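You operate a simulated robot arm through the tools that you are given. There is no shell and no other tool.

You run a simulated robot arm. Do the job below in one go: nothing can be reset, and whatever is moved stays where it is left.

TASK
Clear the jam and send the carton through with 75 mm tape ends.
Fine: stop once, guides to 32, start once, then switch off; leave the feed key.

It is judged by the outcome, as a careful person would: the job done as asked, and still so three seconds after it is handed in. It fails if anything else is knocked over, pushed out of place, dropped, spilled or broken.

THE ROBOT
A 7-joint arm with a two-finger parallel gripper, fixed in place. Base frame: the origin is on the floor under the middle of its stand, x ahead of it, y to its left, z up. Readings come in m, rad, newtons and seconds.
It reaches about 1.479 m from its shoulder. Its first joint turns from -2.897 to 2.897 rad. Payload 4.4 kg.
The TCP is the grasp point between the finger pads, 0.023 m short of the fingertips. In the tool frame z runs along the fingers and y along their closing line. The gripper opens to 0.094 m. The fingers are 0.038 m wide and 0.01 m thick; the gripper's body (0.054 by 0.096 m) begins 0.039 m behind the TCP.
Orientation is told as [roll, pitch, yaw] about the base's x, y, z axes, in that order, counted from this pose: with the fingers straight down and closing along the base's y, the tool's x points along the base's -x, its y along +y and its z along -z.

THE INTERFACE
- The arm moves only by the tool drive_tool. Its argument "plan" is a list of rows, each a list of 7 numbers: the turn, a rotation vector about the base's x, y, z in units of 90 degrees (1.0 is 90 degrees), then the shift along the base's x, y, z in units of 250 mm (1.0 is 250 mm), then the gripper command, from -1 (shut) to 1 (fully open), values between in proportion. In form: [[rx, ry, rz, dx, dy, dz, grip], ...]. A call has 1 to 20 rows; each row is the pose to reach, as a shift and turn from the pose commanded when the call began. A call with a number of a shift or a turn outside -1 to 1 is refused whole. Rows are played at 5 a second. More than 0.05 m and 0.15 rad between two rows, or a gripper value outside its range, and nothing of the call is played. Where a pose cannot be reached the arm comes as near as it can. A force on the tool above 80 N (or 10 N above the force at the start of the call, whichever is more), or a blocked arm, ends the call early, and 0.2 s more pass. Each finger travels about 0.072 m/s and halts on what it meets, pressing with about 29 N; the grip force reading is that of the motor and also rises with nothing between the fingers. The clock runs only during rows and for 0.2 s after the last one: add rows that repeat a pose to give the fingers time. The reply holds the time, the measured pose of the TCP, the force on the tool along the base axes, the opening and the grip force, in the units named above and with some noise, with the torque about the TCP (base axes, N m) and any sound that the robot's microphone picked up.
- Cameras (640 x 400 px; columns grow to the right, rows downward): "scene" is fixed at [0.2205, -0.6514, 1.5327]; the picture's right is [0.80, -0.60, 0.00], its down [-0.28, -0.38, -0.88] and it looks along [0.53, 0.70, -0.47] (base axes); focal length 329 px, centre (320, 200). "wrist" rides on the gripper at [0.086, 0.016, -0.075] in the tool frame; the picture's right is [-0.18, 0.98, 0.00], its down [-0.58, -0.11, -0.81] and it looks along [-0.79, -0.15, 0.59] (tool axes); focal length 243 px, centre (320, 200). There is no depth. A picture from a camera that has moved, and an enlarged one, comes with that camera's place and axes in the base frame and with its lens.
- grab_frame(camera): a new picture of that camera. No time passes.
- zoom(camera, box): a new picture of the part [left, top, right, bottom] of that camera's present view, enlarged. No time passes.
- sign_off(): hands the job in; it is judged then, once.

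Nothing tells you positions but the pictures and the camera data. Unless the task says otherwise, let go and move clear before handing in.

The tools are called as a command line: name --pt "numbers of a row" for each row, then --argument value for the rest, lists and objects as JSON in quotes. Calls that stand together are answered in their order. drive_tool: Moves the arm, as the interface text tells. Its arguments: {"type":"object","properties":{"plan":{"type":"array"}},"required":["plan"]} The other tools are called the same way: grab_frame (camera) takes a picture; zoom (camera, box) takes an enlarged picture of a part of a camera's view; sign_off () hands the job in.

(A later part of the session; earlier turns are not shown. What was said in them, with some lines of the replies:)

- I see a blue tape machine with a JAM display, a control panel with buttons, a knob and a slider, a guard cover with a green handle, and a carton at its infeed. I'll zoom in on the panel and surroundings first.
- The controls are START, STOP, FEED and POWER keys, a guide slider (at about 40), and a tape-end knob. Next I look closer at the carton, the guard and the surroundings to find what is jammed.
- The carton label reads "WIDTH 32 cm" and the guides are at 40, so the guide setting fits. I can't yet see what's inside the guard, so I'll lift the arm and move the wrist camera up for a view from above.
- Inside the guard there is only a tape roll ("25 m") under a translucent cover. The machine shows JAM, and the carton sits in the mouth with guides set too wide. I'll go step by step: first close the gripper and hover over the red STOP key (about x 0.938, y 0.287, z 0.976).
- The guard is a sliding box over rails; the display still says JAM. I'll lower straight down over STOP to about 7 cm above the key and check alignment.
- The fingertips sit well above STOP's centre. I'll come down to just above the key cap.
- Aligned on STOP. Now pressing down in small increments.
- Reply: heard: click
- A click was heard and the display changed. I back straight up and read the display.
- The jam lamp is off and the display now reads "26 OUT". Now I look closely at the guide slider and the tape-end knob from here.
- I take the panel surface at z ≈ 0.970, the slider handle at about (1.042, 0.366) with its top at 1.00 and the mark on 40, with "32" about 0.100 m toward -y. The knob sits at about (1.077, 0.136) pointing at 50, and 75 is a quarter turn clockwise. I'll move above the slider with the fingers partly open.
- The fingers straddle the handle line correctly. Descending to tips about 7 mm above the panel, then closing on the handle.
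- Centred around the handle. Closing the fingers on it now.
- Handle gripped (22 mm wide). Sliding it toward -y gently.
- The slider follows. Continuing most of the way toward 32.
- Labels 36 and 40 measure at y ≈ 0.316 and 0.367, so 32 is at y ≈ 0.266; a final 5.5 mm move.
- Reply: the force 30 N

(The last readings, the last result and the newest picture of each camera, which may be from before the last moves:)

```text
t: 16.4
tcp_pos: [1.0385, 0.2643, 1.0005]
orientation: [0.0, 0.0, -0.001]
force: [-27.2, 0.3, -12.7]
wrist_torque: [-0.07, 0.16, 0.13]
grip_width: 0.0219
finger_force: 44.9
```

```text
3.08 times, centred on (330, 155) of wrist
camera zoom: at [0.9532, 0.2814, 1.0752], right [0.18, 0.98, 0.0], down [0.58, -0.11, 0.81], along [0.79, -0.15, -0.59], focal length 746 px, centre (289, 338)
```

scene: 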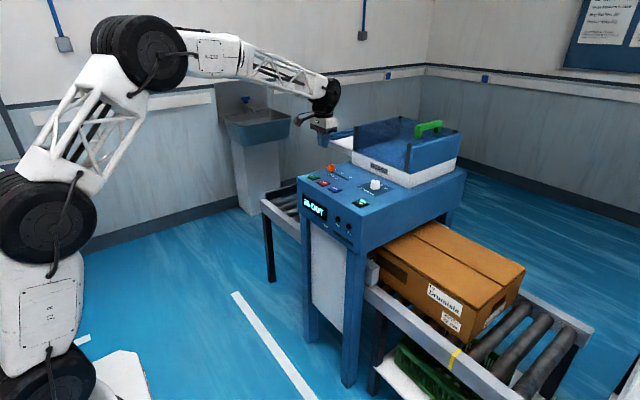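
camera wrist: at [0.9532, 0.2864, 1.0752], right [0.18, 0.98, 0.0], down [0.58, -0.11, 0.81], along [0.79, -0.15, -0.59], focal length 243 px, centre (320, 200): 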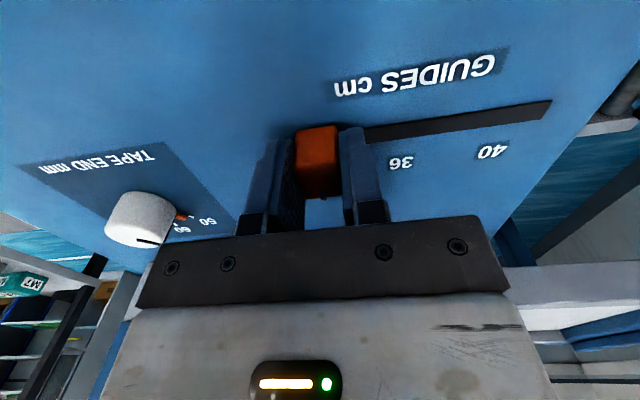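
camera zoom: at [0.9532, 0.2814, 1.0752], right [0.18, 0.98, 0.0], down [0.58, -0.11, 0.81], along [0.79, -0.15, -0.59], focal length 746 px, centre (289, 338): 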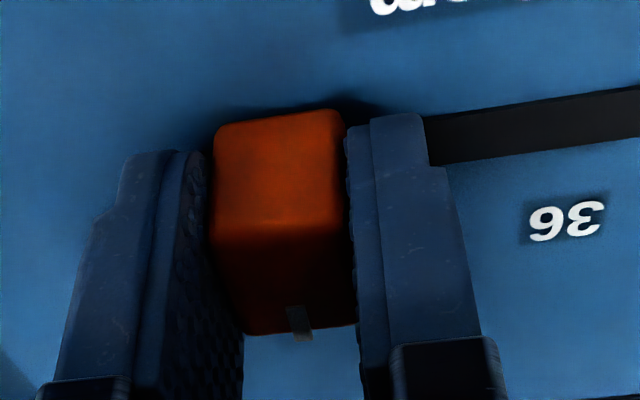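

Release the handle and rise to check the mark against 32.

drive_tool --pt "0 0 0 0 0 0 -0.4" --pt "0 0 0 0 0 0 0.0" --pt "0 0 0 0 0 0 0.2" --pt "0 0 0 0 0 0.1 0.2" --pt "0 0 0 0 0 0.25 0.2" --pt "0 0 0 0 0 0.4 0.2" --pt "0 0 0 0 0 0.4 0.2"

grab_frame --camera "wrist"

zoom --camera "wrist" --box '[260, 20, 420, 110]'

grab_frame --camera "scene"

zoom --camera "scene" --box '[300, 140, 390, 200]'

```text
t: 18.0
tcp_pos: [1.0394, 0.2647, 1.1005]
orientation: [0.001, -0.003, 0.001]
force: [-0.5, -0.5, -0.7]
wrist_torque: [-0.03, 0.02, -0.02]
grip_width: 0.0565
finger_force: 0.0
```

```text
taken
camera wrist: at [0.953, 0.2814, 1.1767], right [0.18, 0.98, 0.0], down [0.58, -0.11, 0.81], along [0.79, -0.15, -0.59], focal length 243 px, centre (320, 200)
```

wrist: 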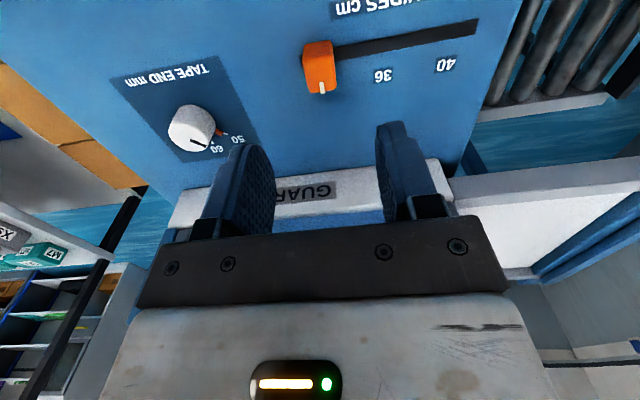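

```text
4.00 times, centred on (340, 65) of wrist
camera zoom: at [0.953, 0.2814, 1.1767], right [0.18, 0.98, 0.0], down [0.58, -0.11, 0.81], along [0.79, -0.15, -0.59], focal length 970 px, centre (240, 740)
```

zoom: 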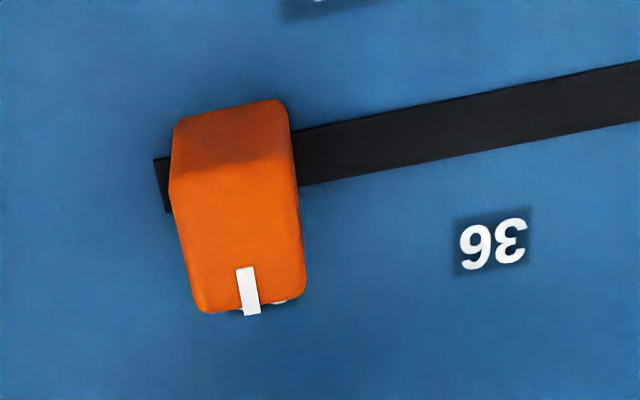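

```text
taken
```

scene: 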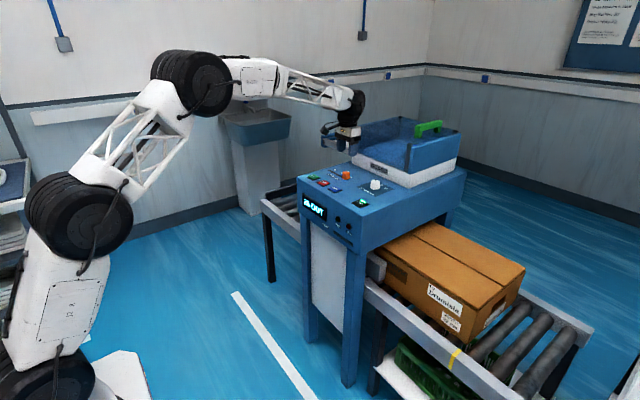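

```text
6.67 times, centred on (345, 170) of scene
camera zoom: at [0.2205, -0.6514, 1.5327], right [0.8, -0.6, 0.0], down [-0.28, -0.38, -0.88], along [0.53, 0.7, -0.47], focal length 2194 px, centre (153, 400)
```

zoom: 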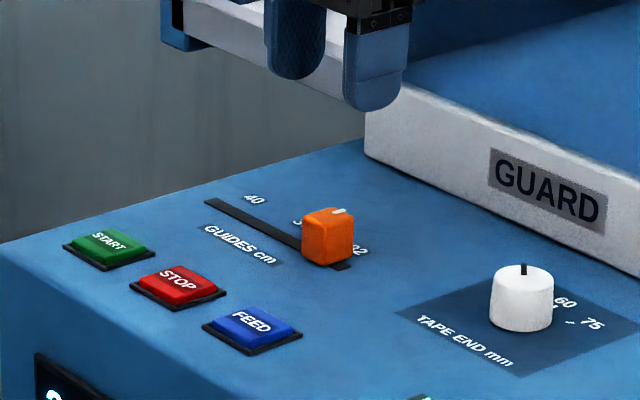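

The slider mark sits on 32 (y 0.266) just as it did on 40, and the near guide has moved in. Next the knob: I'll move above it (1.077, 0.136) and turn the gripper +45° so I can rotate it a quarter turn clockwise, from 50 to 75.

drive_tool --pt "0 0 0.08 0.025 -0.09 0.02 0.4" --pt "0 0 0.16 0.05 -0.18 0.02 0.5" --pt "0 0 0.24 0.075 -0.27 0.02 0.5" --pt "0 0 0.32 0.1 -0.36 0.02 0.5" --pt "0 0 0.41 0.125 -0.45 0.02 0.5" --pt "0 0 0.5 0.148 -0.52 0.02 0.5" --pt "0 0 0.5 0.148 -0.52 0.0 0.5" --pt "0 0 0.5 0.148 -0.52 0.0 0.5"

grab_frame --camera "wrist"

zoom --camera "scene" --box '[320, 120, 440, 210]'

```text
t: 19.8
tcp_pos: [1.0764, 0.1351, 1.1]
orientation: [0.003, -0.003, 0.785]
force: [-0.7, 0.3, 0.1]
wrist_torque: [0.01, 0.02, 0.0]
grip_width: 0.0707
finger_force: 0.2
```

```text
taken
camera wrist: at [1.0048, 0.0846, 1.1752], right [-0.56, 0.83, 0.0], down [0.49, 0.33, 0.81], along [0.67, 0.46, -0.59], focal length 243 px, centre (320, 200)
```

wrist: 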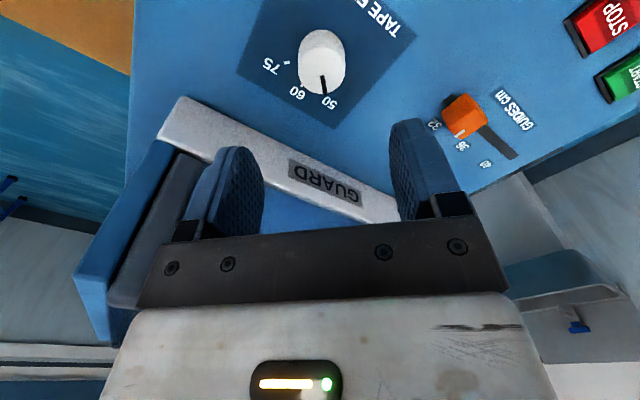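

```text
4.44 times, centred on (380, 165) of scene
camera zoom: at [0.2205, -0.6514, 1.5327], right [0.8, -0.6, 0.0], down [-0.28, -0.38, -0.88], along [0.53, 0.7, -0.47], focal length 1463 px, centre (53, 356)
```

zoom: 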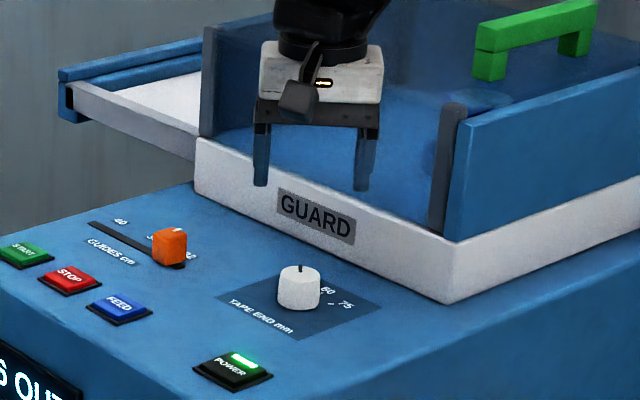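

zoom --camera "wrist" --box '[250, 10, 400, 120]'

```text
3.64 times, centred on (325, 65) of wrist
camera zoom: at [1.0048, 0.0846, 1.1752], right [-0.56, 0.83, 0.0], down [0.49, 0.33, 0.81], along [0.67, 0.46, -0.59], focal length 882 px, centre (302, 691)
```

zoom: 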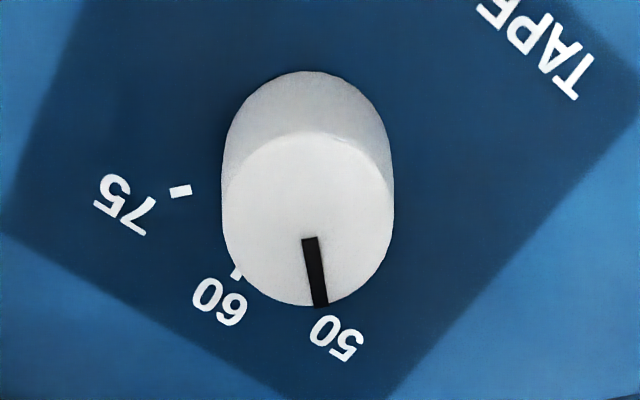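

Pointer is on 50; tick 60 is straight toward +x and tick 75 a quarter turn clockwise. I'll lower onto the knob, keeping tips about 10 mm above the panel.

drive_tool --pt "0 0 0 -0.004 0.002 -0.12 0.5" --pt "0 0 0 -0.006 0.003 -0.24 0.5" --pt "0 0 0 -0.006 0.003 -0.34 0.5" --pt "0 0 0 -0.006 0.003 -0.39 0.5" --pt "0 0 0 -0.006 0.003 -0.39 0.5"

grab_frame --camera "wrist"

zoom --camera "scene" --box '[340, 140, 420, 210]'

```text
t: 21.0
tcp_pos: [1.0748, 0.1355, 1.0019]
orientation: [0.002, -0.002, 0.786]
force: [0.3, 0.7, 0.8]
wrist_torque: [0.0, 0.0, 0.01]
grip_width: 0.0707
finger_force: 0.1
```

```text
taken
camera wrist: at [1.0038, 0.0859, 1.0773], right [-0.56, 0.83, 0.0], down [0.49, 0.33, 0.81], along [0.67, 0.46, -0.59], focal length 243 px, centre (320, 200)
```

wrist: 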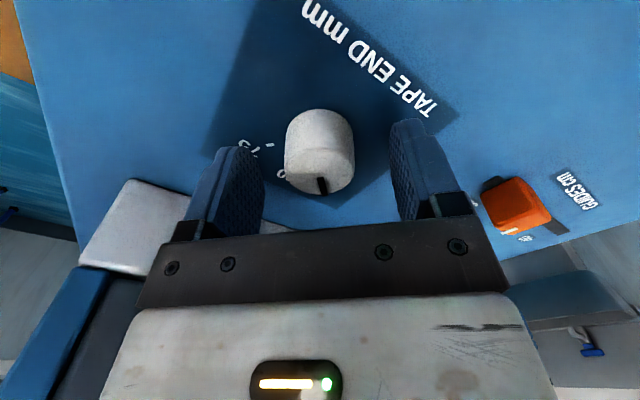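

```text
5.71 times, centred on (380, 175) of scene
camera zoom: at [0.2205, -0.6514, 1.5327], right [0.8, -0.6, 0.0], down [-0.28, -0.38, -0.88], along [0.53, 0.7, -0.47], focal length 1880 px, centre (-23, 343)
```

zoom: 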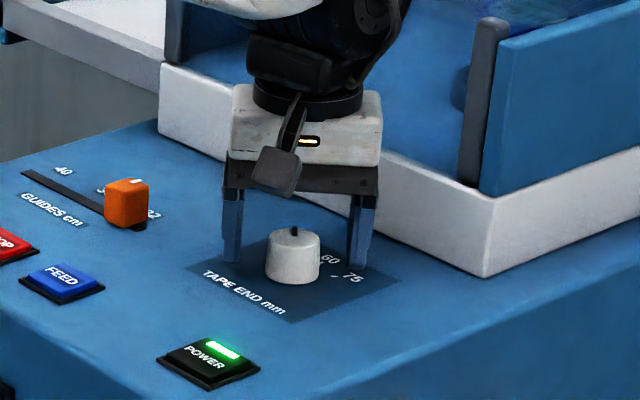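

Well centred. Closing on the knob.

drive_tool --pt "0 0 0 0 0 0 0.1" --pt "0 0 0 0 0 0 -0.2" --pt "0 0 0 0 0 0 -0.4" --pt "0 0 0 0 0 0 -0.5" --pt "0 0 0 0 0 0 -0.5"

```text
t: 22.2
tcp_pos: [1.0755, 0.1355, 1.0021]
orientation: [0.002, -0.003, 0.786]
force: [1.6, -0.4, -0.5]
wrist_torque: [-0.06, 0.02, 0.0]
grip_width: 0.0336
finger_force: 44.9
```

Knob gripped (34 mm). Turning clockwise, first about half way, then checking.

drive_tool --pt "0 0 -0.06 0 0 0 -0.5" --pt "0 0 -0.13 0 0 0 -0.5" --pt "0 0 -0.2 0 0 0 -0.5" --pt "0 0 -0.27 0 0 0 -0.5" --pt "0 0 -0.34 0 0 0 -0.5" --pt "0 0 -0.41 0 0 0 -0.5" --pt "0 0 -0.48 0 0 0 -0.5" --pt "0 0 -0.5 0 0 0 -0.5"

grab_frame --camera "wrist"

zoom --camera "scene" --box '[350, 160, 410, 205]'

```text
t: 24.0
tcp_pos: [1.076, 0.1351, 1.0027]
orientation: [0.001, -0.002, -0.004]
force: [41.0, -20.1, -9.8]
wrist_torque: [-0.37, -0.96, 0.07]
grip_width: 0.0338
finger_force: 45.0
```

```text
taken
camera wrist: at [0.9895, 0.1512, 1.0778], right [0.19, 0.98, 0.0], down [0.58, -0.11, 0.81], along [0.79, -0.15, -0.59], focal length 243 px, centre (320, 200)
```

wrist: 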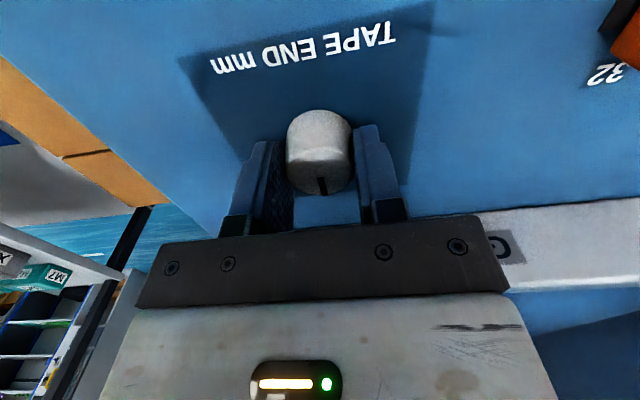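

```text
8.89 times, centred on (380, 182) of scene
camera zoom: at [0.2205, -0.6514, 1.5327], right [0.8, -0.6, 0.0], down [-0.28, -0.38, -0.88], along [0.53, 0.7, -0.47], focal length 2925 px, centre (-213, 356)
```

zoom: 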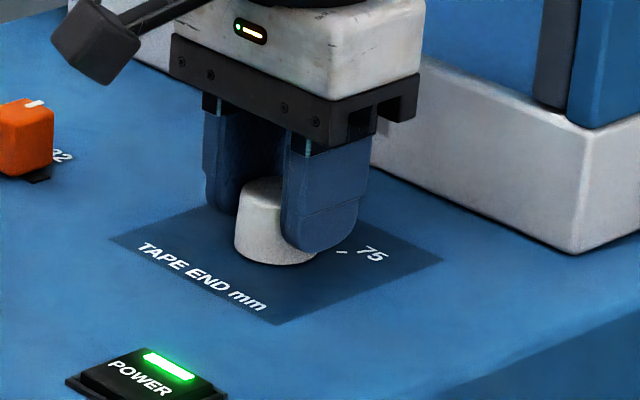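

The knob turns with the gripper, but side force has built up from a small centring offset. I'll nudge about 1 mm to relieve it before finishing the turn.

drive_tool --pt "0 0 0 0.003 -0.0015 0 -0.5" --pt "0 0 0 0.003 -0.0015 0 -0.5"

```text
t: 24.6
tcp_pos: [1.0743, 0.1349, 1.003]
orientation: [0.002, 0.001, -0.002]
force: [5.4, -26.9, -3.5]
wrist_torque: [-0.71, 0.11, 0.01]
grip_width: 0.0338
finger_force: 44.8
```

drive_tool --pt "0 0 0 0 -0.003 0 -0.5" --pt "0 0 -0.05 0 -0.003 0 -0.5" --pt "0 0 -0.11 0 -0.003 0 -0.5" --pt "0 0 -0.17 0 -0.003 0 -0.5" --pt "0 0 -0.23 0 -0.003 0 -0.5" --pt "0 0 -0.25 0 -0.003 0 -0.5"

```text
t: 26.0
tcp_pos: [1.0748, 0.1349, 1.0014]
orientation: [0.001, -0.002, -0.393]
force: [-24.8, -15.2, -1.1]
wrist_torque: [-0.53, 0.07, 0.01]
grip_width: 0.0338
finger_force: 44.9
```

drive_tool --pt "0 0 -0.05 -0.001 -0.001 0 -0.5" --pt "0 0 -0.1 -0.002 -0.001 0 -0.5" --pt "0 0 -0.16 -0.002 -0.001 0 -0.5" --pt "0 0 -0.22 -0.002 -0.001 0 -0.5" --pt "0 0 -0.25 -0.002 -0.001 0 -0.5" --pt "0 0 -0.25 -0.002 -0.001 0 -0.5"

grab_frame --camera "wrist"

zoom --camera "scene" --box '[350, 160, 410, 205]'

```text
t: 27.4
tcp_pos: [1.0754, 0.1338, 1.0021]
orientation: [0.002, -0.002, -0.788]
force: [1.2, -3.8, -5.2]
wrist_torque: [-0.37, -0.36, 0.09]
grip_width: 0.0338
finger_force: 44.6
```

```text
taken
camera wrist: at [1.0261, 0.2071, 1.0778], right [0.83, 0.56, 0.0], down [0.33, -0.49, 0.81], along [0.46, -0.67, -0.59], focal length 243 px, centre (320, 200)
```

wrist: 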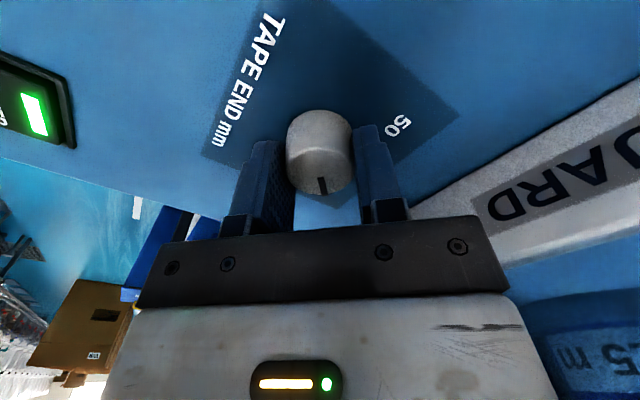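

```text
8.89 times, centred on (380, 182) of scene
camera zoom: at [0.2205, -0.6514, 1.5327], right [0.8, -0.6, 0.0], down [-0.28, -0.38, -0.88], along [0.53, 0.7, -0.47], focal length 2925 px, centre (-213, 356)
```

zoom: 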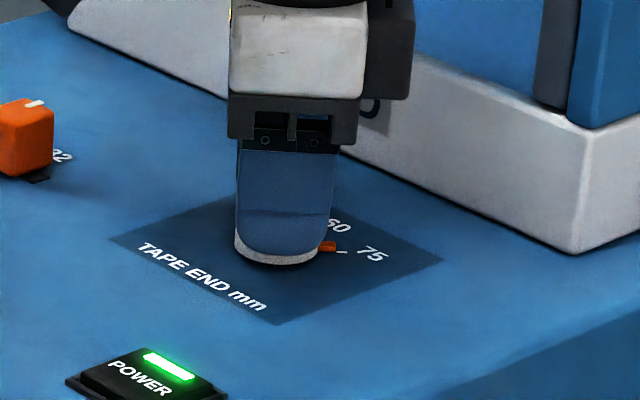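

The orange pointer now meets the 75 tick. Releasing and rising to confirm.

drive_tool --pt "0 0 0 0 0 0 -0.1" --pt "0 0 0 0 0 0 0.3" --pt "0 0 0 0 0 0 0.5" --pt "0 0 0 0 0 0.1 0.5" --pt "0 0 0 0 0 0.25 0.5" --pt "0 0 0 0 0 0.4 0.5" --pt "0 0 0 0 0 0.4 0.5"

grab_frame --camera "wrist"

zoom --camera "wrist" --box '[250, 10, 400, 120]'

zoom --camera "scene" --box '[350, 160, 410, 205]'

grab_frame --camera "scene"

```text
t: 29.0
tcp_pos: [1.0746, 0.1348, 1.1038]
orientation: [0.002, 0.0, -0.784]
force: [0.1, 0.2, -0.5]
wrist_torque: [0.01, 0.01, -0.03]
grip_width: 0.0704
finger_force: 0.0
```

```text
taken
camera wrist: at [1.0255, 0.2074, 1.1785], right [0.83, 0.56, 0.0], down [0.33, -0.49, 0.81], along [0.46, -0.67, -0.59], focal length 243 px, centre (320, 200)
```

wrist: 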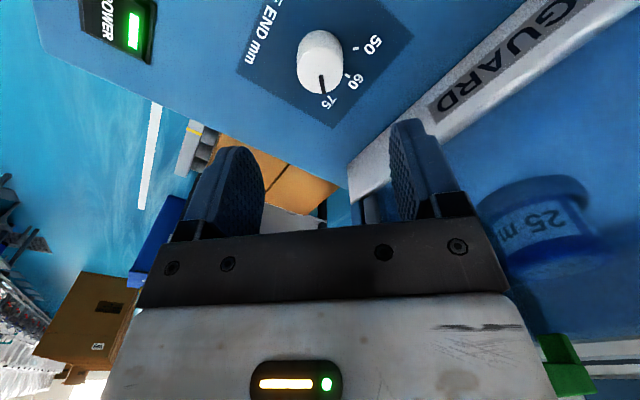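

```text
3.64 times, centred on (325, 65) of wrist
camera zoom: at [1.0255, 0.2074, 1.1785], right [0.83, 0.56, 0.0], down [0.33, -0.49, 0.81], along [0.46, -0.67, -0.59], focal length 882 px, centre (302, 691)
```

zoom: 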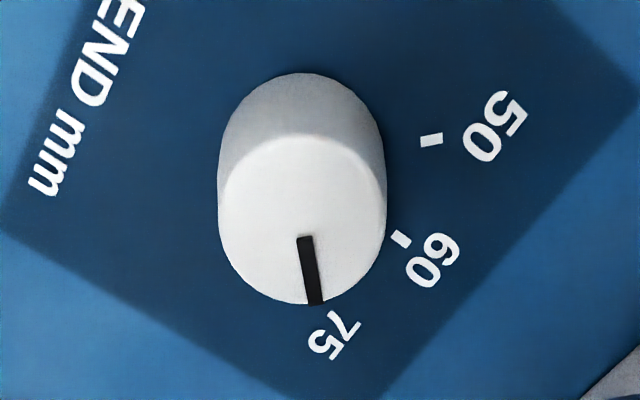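

```text
8.89 times, centred on (380, 182) of scene
camera zoom: at [0.2205, -0.6514, 1.5327], right [0.8, -0.6, 0.0], down [-0.28, -0.38, -0.88], along [0.53, 0.7, -0.47], focal length 2925 px, centre (-213, 356)
```

zoom: 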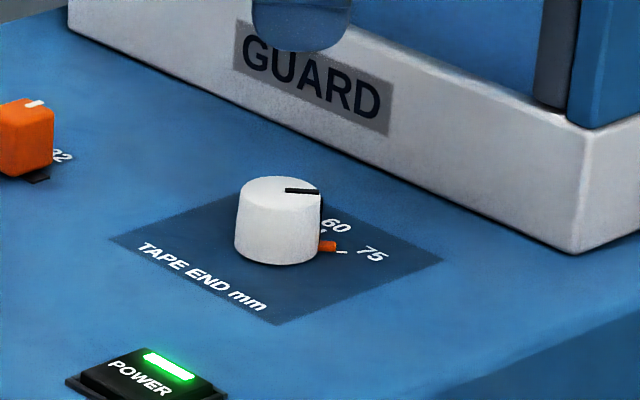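

```text
taken
```

scene: 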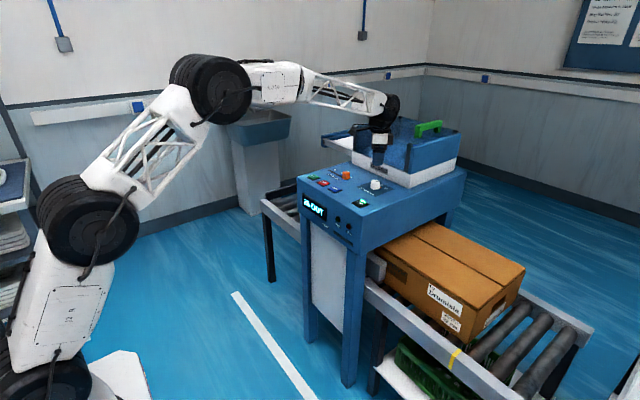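

The knob points at 75 and the slider is on 32. Before starting, I check the guides and carton at the mouth.

zoom --camera "scene" --box '[350, 215, 540, 345]'

zoom --camera "wrist" --box '[130, 90, 360, 240]'

zoom --camera "wrist" --box '[440, 130, 640, 380]'

zoom --camera "scene" --box '[340, 105, 470, 190]'

```text
3.08 times, centred on (445, 280) of scene
camera zoom: at [0.2205, -0.6514, 1.5327], right [0.8, -0.6, 0.0], down [-0.28, -0.38, -0.88], along [0.53, 0.7, -0.47], focal length 1012 px, centre (-65, -46)
```

zoom: 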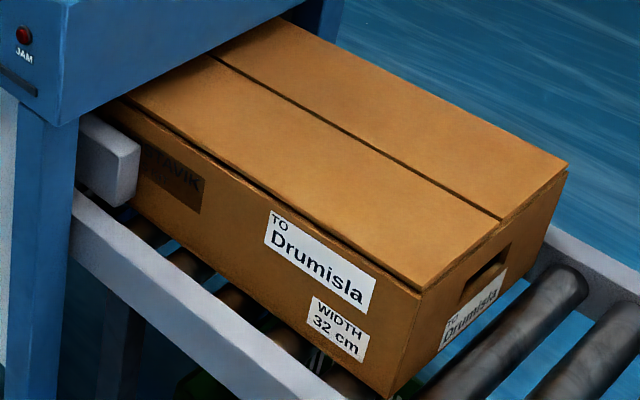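

```text
2.67 times, centred on (245, 165) of wrist
camera zoom: at [1.0255, 0.2074, 1.1785], right [0.83, 0.56, 0.0], down [0.33, -0.49, 0.81], along [0.46, -0.67, -0.59], focal length 647 px, centre (520, 293)
```

zoom: 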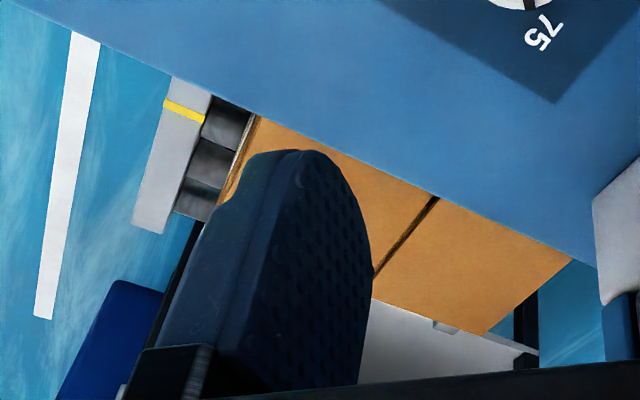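

```text
1.60 times, centred on (540, 255) of wrist
camera zoom: at [1.0255, 0.2074, 1.1785], right [0.83, 0.56, 0.0], down [0.33, -0.49, 0.81], along [0.46, -0.67, -0.59], focal length 388 px, centre (-32, 112)
```

zoom: 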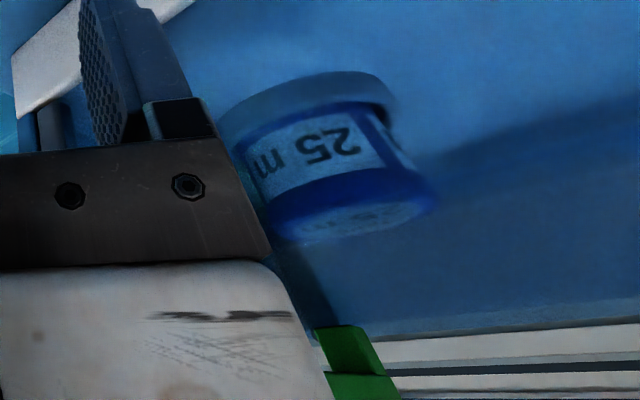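

```text
4.71 times, centred on (405, 148) of scene
camera zoom: at [0.2205, -0.6514, 1.5327], right [0.8, -0.6, 0.0], down [-0.28, -0.38, -0.88], along [0.53, 0.7, -0.47], focal length 1549 px, centre (-80, 447)
```

zoom: 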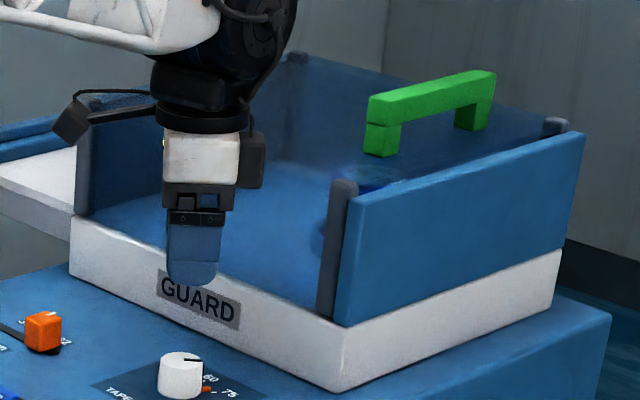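

Guides now hug the carton and it sits straight. I'll turn the gripper back, close it and hover over the green START key (about 0.938, 0.356).

drive_tool --pt "0 0 0.06 -0.06 0.1 0.02 -0.2" --pt "0 0 0.13 -0.13 0.21 0.02 -0.8" --pt "0 0 0.2 -0.2 0.32 0.02 -1" --pt "0 0 0.27 -0.27 0.43 0.02 -1" --pt "0 0 0.34 -0.34 0.54 0.02 -1" --pt "0 0 0.41 -0.41 0.65 0.02 -1" --pt "0 0 0.47 -0.48 0.76 0.01 -1" --pt "0 0 0.5 -0.551 0.8785 0 -1" --pt "0 0 0.5 -0.551 0.8825 -0.08 -1" --pt "0 0 0.5 -0.551 0.8825 -0.12 -1" --pt "0 0 0.5 -0.551 0.8825 -0.12 -1"

grab_frame --camera "wrist"

zoom --camera "scene" --box '[280, 130, 400, 220]'

```text
t: 31.4
tcp_pos: [0.9374, 0.3548, 1.0723]
orientation: [0.002, -0.001, -0.001]
force: [0.2, 0.6, 0.2]
wrist_torque: [0.02, -0.02, -0.01]
grip_width: 0.0
finger_force: 29.0
```

```text
taken
camera wrist: at [0.8513, 0.3712, 1.1478], right [0.18, 0.98, 0.0], down [0.58, -0.11, 0.81], along [0.79, -0.15, -0.59], focal length 243 px, centre (320, 200)
```

wrist: 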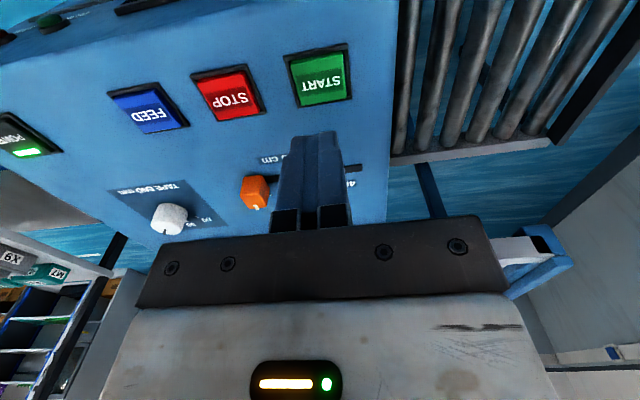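

```text
4.44 times, centred on (340, 175) of scene
camera zoom: at [0.2205, -0.6514, 1.5327], right [0.8, -0.6, 0.0], down [-0.28, -0.38, -0.88], along [0.53, 0.7, -0.47], focal length 1463 px, centre (231, 311)
```

zoom: 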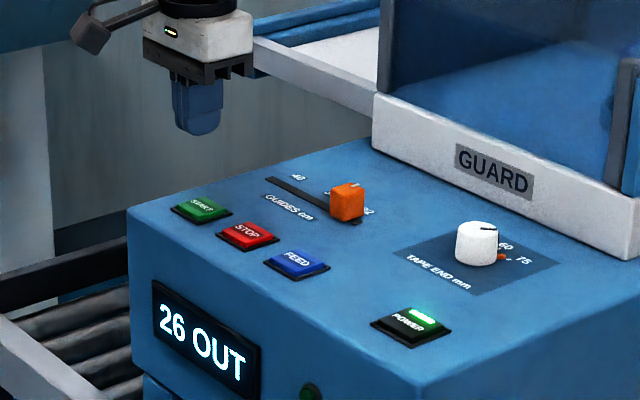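

Aligned over START. Descending to just above it, then pressing.

drive_tool --pt "0 0 0 0 0 -0.12 -1" --pt "0 0 0 0 0 -0.22 -1" --pt "0 0 0 0 0 -0.26 -1" --pt "0 0 0 0 0 -0.278 -1" --pt "0 0 0 0 0 -0.278 -1"

zoom --camera "scene" --box '[280, 140, 370, 200]'

```text
t: 32.6
tcp_pos: [0.938, 0.3566, 1.0042]
orientation: [0.001, -0.001, -0.002]
force: [0.9, -0.7, -0.1]
wrist_torque: [0.0, -0.01, 0.0]
grip_width: 0.0
finger_force: 29.3
```

```text
6.67 times, centred on (325, 170) of scene
camera zoom: at [0.2205, -0.6514, 1.5327], right [0.8, -0.6, 0.0], down [-0.28, -0.38, -0.88], along [0.53, 0.7, -0.47], focal length 2194 px, centre (287, 400)
```

zoom: 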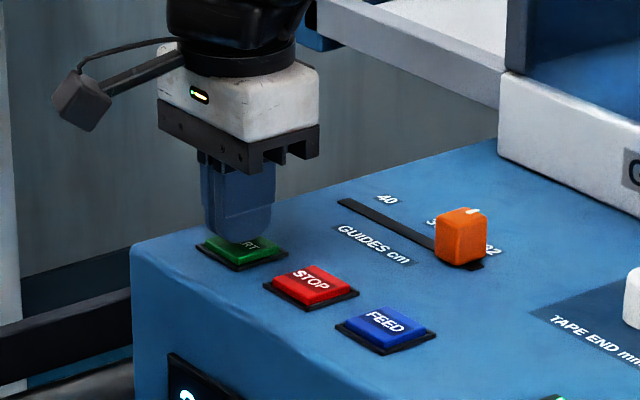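

drive_tool --pt "0 0 0 0 0 -0.01 -1" --pt "0 0 0 0 0 -0.018 -1" --pt "0 0 0 0 0 -0.025 -1" --pt "0 0 0 0 0 -0.025 -1"

grab_frame --camera "scene"

```text
t: 33.6
tcp_pos: [0.9378, 0.3549, 0.9988]
orientation: [0.004, -0.001, 0.0]
force: [0.4, 0.4, 2.7]
wrist_torque: [0.01, 0.02, 0.0]
grip_width: 0.0
finger_force: 28.8
heard: click
```

```text
taken
```

scene: 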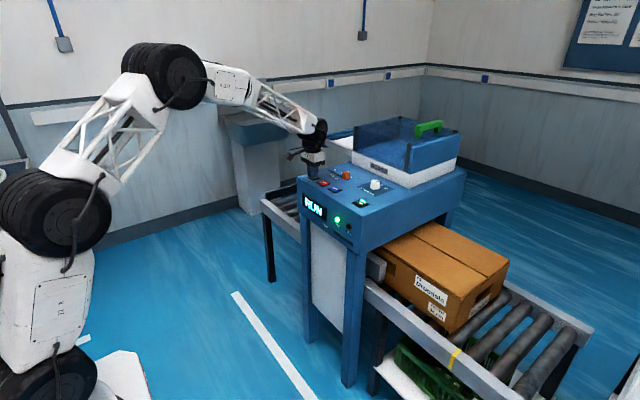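

The click registered; it says RUN with the green lamp and the carton is moving in. I lift off and wait while it goes through.

drive_tool --pt "0 0 0 0 0 0.05 -1" --pt "0 0 0 0 0 0.15 -1" --pt "0 0 0 0 0 0.3 -1" --pt "0 0 0 0 0 0.45 -1" --pt "0 0 0 0 0 0.6 -1" --pt "0 0 0 0 0 0.6 -1" --pt "0 0 0 0 0 0.6 -1" --pt "0 0 0 0 0 0.6 -1" --pt "0 0 0 0 0 0.6 -1" --pt "0 0 0 0 0 0.6 -1"

grab_frame --camera "scene"

zoom --camera "scene" --box '[290, 150, 410, 250]'

```text
t: 35.8
tcp_pos: [0.9392, 0.3547, 1.1464]
orientation: [0.001, -0.001, -0.001]
force: [0.5, 0.4, -0.3]
wrist_torque: [-0.02, -0.02, 0.01]
grip_width: 0.0
finger_force: 28.8
```

```text
taken
```

scene: 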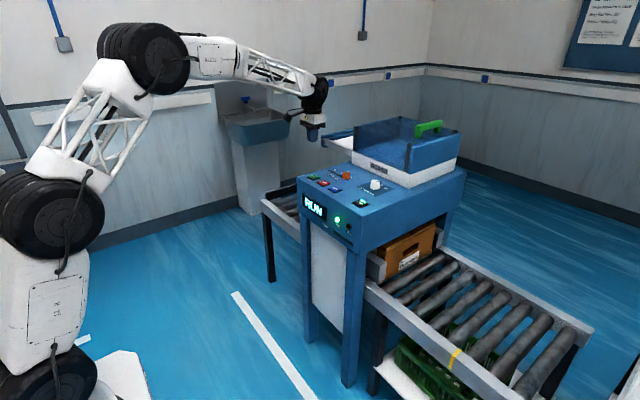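

```text
4.00 times, centred on (350, 200) of scene
camera zoom: at [0.2205, -0.6514, 1.5327], right [0.8, -0.6, 0.0], down [-0.28, -0.38, -0.88], along [0.53, 0.7, -0.47], focal length 1316 px, centre (200, 200)
```

zoom: 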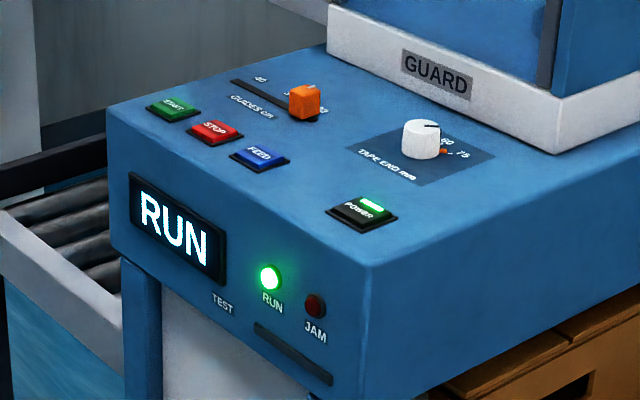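

The carton is passing through and the machine shows RUN. I'll wait and drift toward the POWER key at height meanwhile.

drive_tool --pt "0 0 0 0 -0.12 0 -1" --pt "0 0 0 0 -0.26 0 -1" --pt "0 0 0 0 -0.4 0 -1" --pt "0 0 0 0 -0.54 0 -1" --pt "0 0 0 0 -0.68 0 -1" --pt "0 0 0 0 -0.82 0 -1" --pt "0 0 0 0 -0.96 0 -1" --pt "0 0 0 0 -0.98 0 -1" --pt "0 0 0 0 -0.98 0 -1" --pt "0 0 0 0 -0.98 0 -1"

grab_frame --camera "scene"

grab_frame --camera "wrist"

```text
t: 38.0
tcp_pos: [0.9362, 0.1103, 1.1466]
orientation: [0.002, -0.002, 0.0]
force: [-0.3, -0.4, 0.3]
wrist_torque: [0.02, 0.01, -0.03]
grip_width: 0.0001
finger_force: 28.6
```

```text
taken
```

scene: 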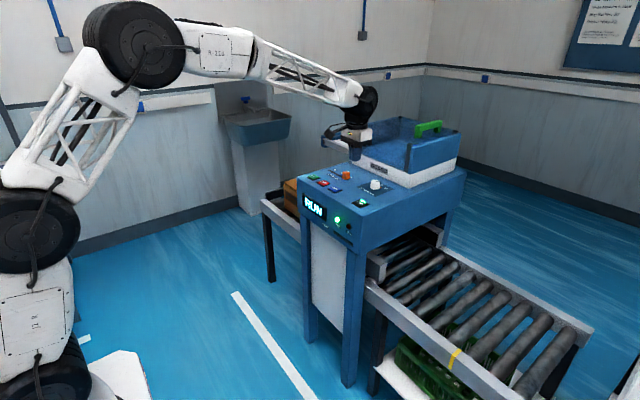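

```text
taken
camera wrist: at [0.8511, 0.1258, 1.2212], right [0.18, 0.98, 0.0], down [0.58, -0.11, 0.81], along [0.79, -0.15, -0.59], focal length 243 px, centre (320, 200)
```

wrist: 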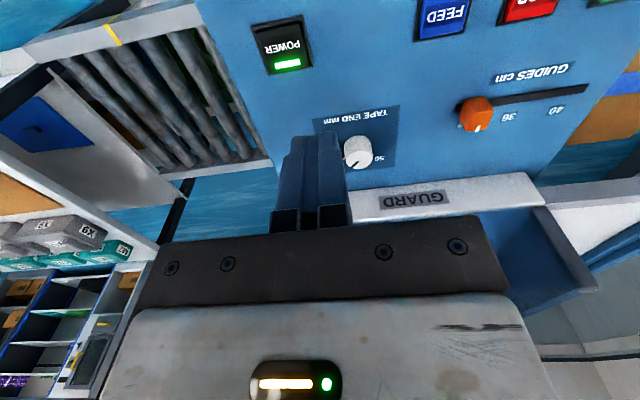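

The carton is emerging on the outfeed; it still says RUN. I wait above POWER (about 0.941, 0.075) until the run is finished.

drive_tool --pt "0 0 0 0.006 -0.07 0 -1" --pt "0 0 0 0.012 -0.144 0 -1" --pt "0 0 0 0.012 -0.144 0 -1" --pt "0 0 0 0.012 -0.144 0 -1" --pt "0 0 0 0.012 -0.144 0 -1" --pt "0 0 0 0.012 -0.144 0 -1" --pt "0 0 0 0.012 -0.144 0 -1" --pt "0 0 0 0.012 -0.144 0 -1" --pt "0 0 0 0.012 -0.144 0 -1" --pt "0 0 0 0.012 -0.144 0 -1"

grab_frame --camera "scene"

grab_frame --camera "wrist"

zoom --camera "scene" --box '[250, 150, 410, 270]'

```text
t: 40.2
tcp_pos: [0.9414, 0.0733, 1.1467]
orientation: [0.001, -0.003, 0.001]
force: [0.5, 0.0, 0.2]
wrist_torque: [0.0, -0.03, 0.0]
grip_width: 0.0001
finger_force: 29.2
```

```text
taken
```

scene: 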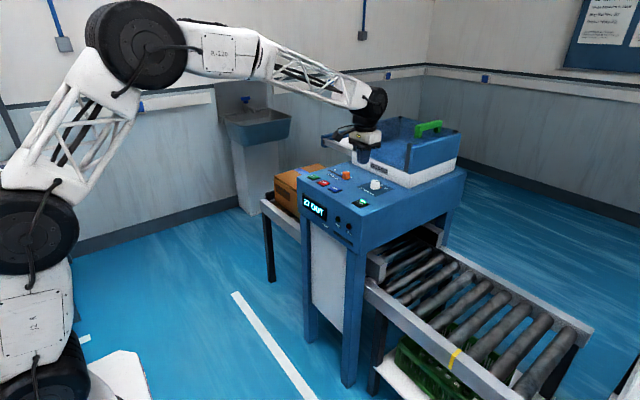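

```text
taken
camera wrist: at [0.8543, 0.09, 1.222], right [0.18, 0.98, 0.0], down [0.58, -0.11, 0.81], along [0.79, -0.15, -0.59], focal length 243 px, centre (320, 200)
```

wrist: 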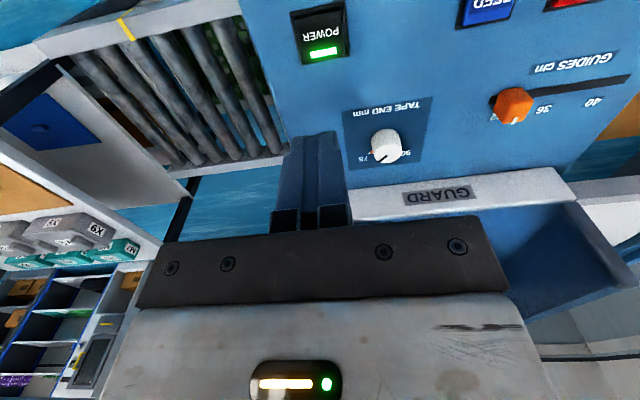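

```text
3.33 times, centred on (330, 210) of scene
camera zoom: at [0.2205, -0.6514, 1.5327], right [0.8, -0.6, 0.0], down [-0.28, -0.38, -0.88], along [0.53, 0.7, -0.47], focal length 1097 px, centre (287, 167)
```

zoom: 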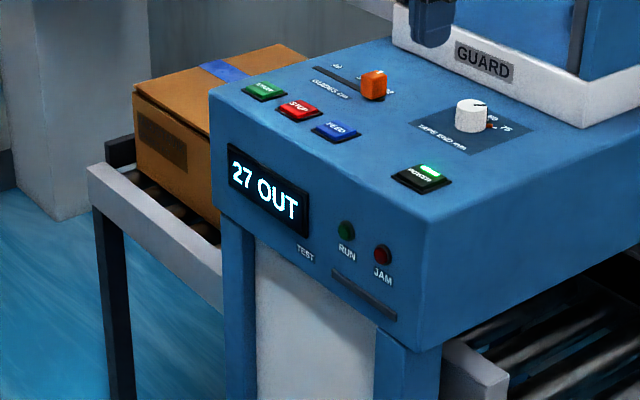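

"27 OUT": the carton came through with blue tape on it, and the run lamp is off. Now I lower onto POWER to switch off.

drive_tool --pt "0 0 0 0 0 -0.14 -1" --pt "0 0 0 0 0 -0.28 -1" --pt "0 0 0 0 0 -0.42 -1" --pt "0 0 0 0 0 -0.52 -1" --pt "0 0 0 0 0 -0.57 -1" --pt "0 0 0 0 0 -0.57 -1"

zoom --camera "scene" --box '[310, 150, 410, 220]'

grab_frame --camera "wrist"

```text
t: 41.6
tcp_pos: [0.9403, 0.0735, 1.0053]
orientation: [0.001, -0.001, 0.0]
force: [0.5, 0.6, 0.6]
wrist_torque: [0.02, 0.0, 0.03]
grip_width: 0.0
finger_force: 29.3
```

```text
5.71 times, centred on (360, 185) of scene
camera zoom: at [0.2205, -0.6514, 1.5327], right [0.8, -0.6, 0.0], down [-0.28, -0.38, -0.88], along [0.53, 0.7, -0.47], focal length 1880 px, centre (91, 286)
```

zoom: 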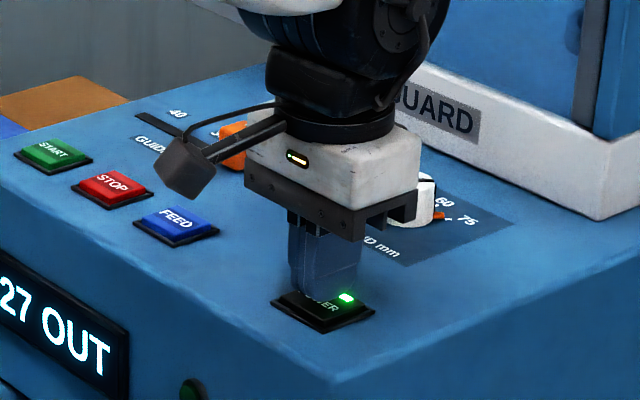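

```text
taken
camera wrist: at [0.8538, 0.0896, 1.0796], right [0.18, 0.98, 0.0], down [0.58, -0.11, 0.81], along [0.79, -0.15, -0.59], focal length 243 px, centre (320, 200)
```

wrist: 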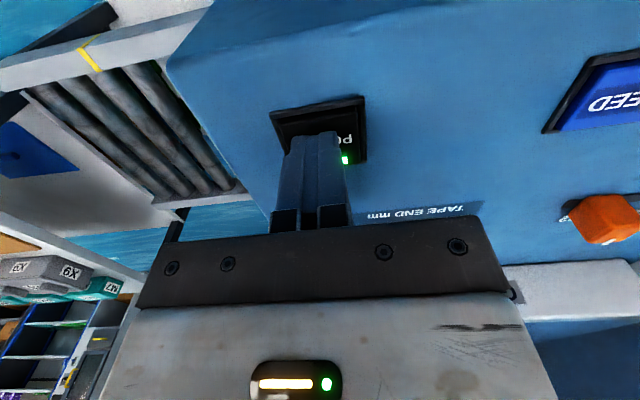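

drive_tool --pt "0 0 0 0 0 -0.012 -1" --pt "0 0 0 0 0 -0.022 -1" --pt "0 0 0 0 0 -0.03 -1" --pt "0 0 0 0 0 -0.03 -1"

zoom --camera "scene" --box '[290, 150, 410, 250]'

```text
t: 42.6
tcp_pos: [0.942, 0.0747, 0.9977]
orientation: [0.003, -0.002, 0.001]
force: [1.4, -1.1, 2.5]
wrist_torque: [-0.01, 0.0, 0.06]
grip_width: 0.0
finger_force: 28.8
heard: click
```

```text
4.00 times, centred on (350, 200) of scene
camera zoom: at [0.2205, -0.6514, 1.5327], right [0.8, -0.6, 0.0], down [-0.28, -0.38, -0.88], along [0.53, 0.7, -0.47], focal length 1316 px, centre (200, 200)
```

zoom: 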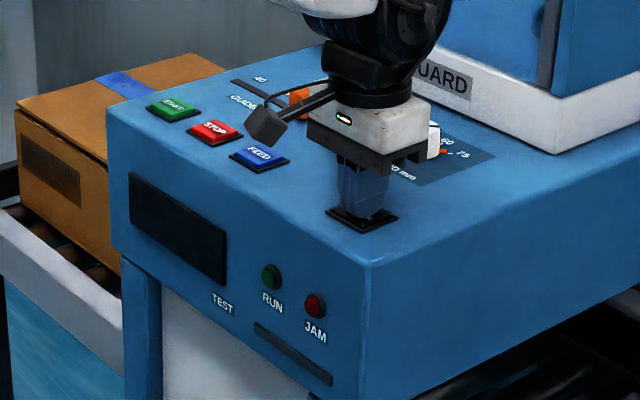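

The click came and the display is dark, so power is off. I lift straight up and back the arm clear of the machine.

drive_tool --pt "0 0 0 0 0 0.05 -1" --pt "0 0 0 0 0 0.15 -1" --pt "0 0 0 0 0 0.3 -1" --pt "0 0 0 0 0 0.48 -1" --pt "0 0 0 0 0 0.66 -1" --pt "0 0 0 -0.12 0.05 0.78 -1" --pt "0 0 0 -0.26 0.1 0.88 -1" --pt "0 0 0 -0.42 0.15 0.96 -1" --pt "0 0 0 -0.6 0.2 0.98 -1" --pt "0 0 0 -0.78 0.25 0.98 -1" --pt "0 0 0 -0.95 0.3 0.98 -1" --pt "0 0 0 -0.95 0.3 0.98 -1"

grab_frame --camera "scene"

zoom --camera "scene" --box '[250, 130, 420, 250]'

grab_frame --camera "wrist"

```text
t: 45.2
tcp_pos: [0.7034, 0.1474, 1.2422]
orientation: [0.002, -0.005, 0.001]
force: [0.6, -0.4, 0.3]
wrist_torque: [-0.01, -0.03, 0.02]
grip_width: 0.0
finger_force: 28.9
```

```text
taken
```

scene: 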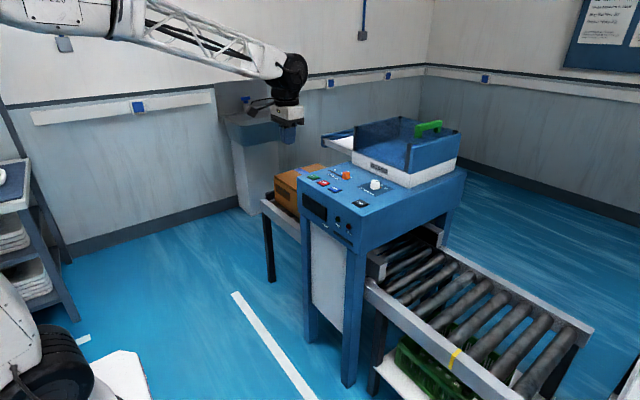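

```text
3.33 times, centred on (335, 190) of scene
camera zoom: at [0.2205, -0.6514, 1.5327], right [0.8, -0.6, 0.0], down [-0.28, -0.38, -0.88], along [0.53, 0.7, -0.47], focal length 1097 px, centre (270, 233)
```

zoom: 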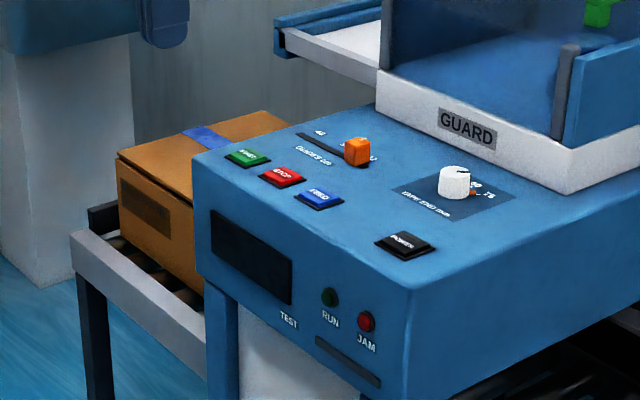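

```text
taken
camera wrist: at [0.6176, 0.1645, 1.3175], right [0.18, 0.98, 0.0], down [0.58, -0.11, 0.81], along [0.79, -0.15, -0.59], focal length 243 px, centre (320, 200)
```

wrist: 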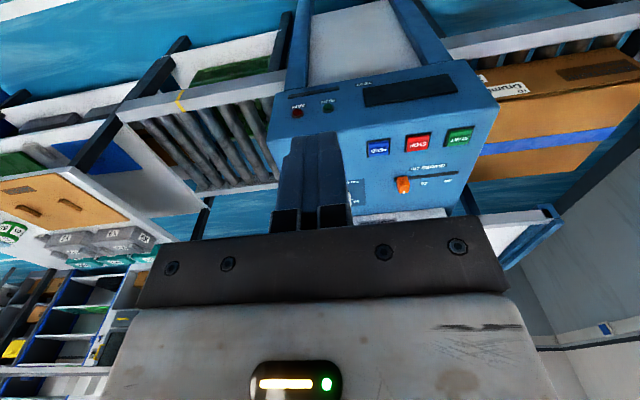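

The machine is dark, with POWER, RUN and JAM all unlit. The taped carton rests on the outfeed, the slider is on 32, the knob is on 75, FEED was not touched, and the arm is clear. I'm handing the job in.

sign_off

```text
The job is handed in.
```

The jam is cleared and the carton went through with the tape ends set to 75 mm. It is now on the outfeed with its tape on.

- **Stop:** I pressed STOP once. The JAM lamp went out and the display changed to "26 OUT".
- **Settings:** I moved the guides from 40 to 32, which matches the carton's 32 cm label. I turned the tape-end knob from 50 to 75.
- **Run:** I pressed START once. The machine ran, stopped by itself and showed "27 OUT".
- **Switch off:** I pressed POWER once, and the display and lamps are dark.

I did not touch the FEED key or open the guard. I did not measure the tape ends on the carton itself.
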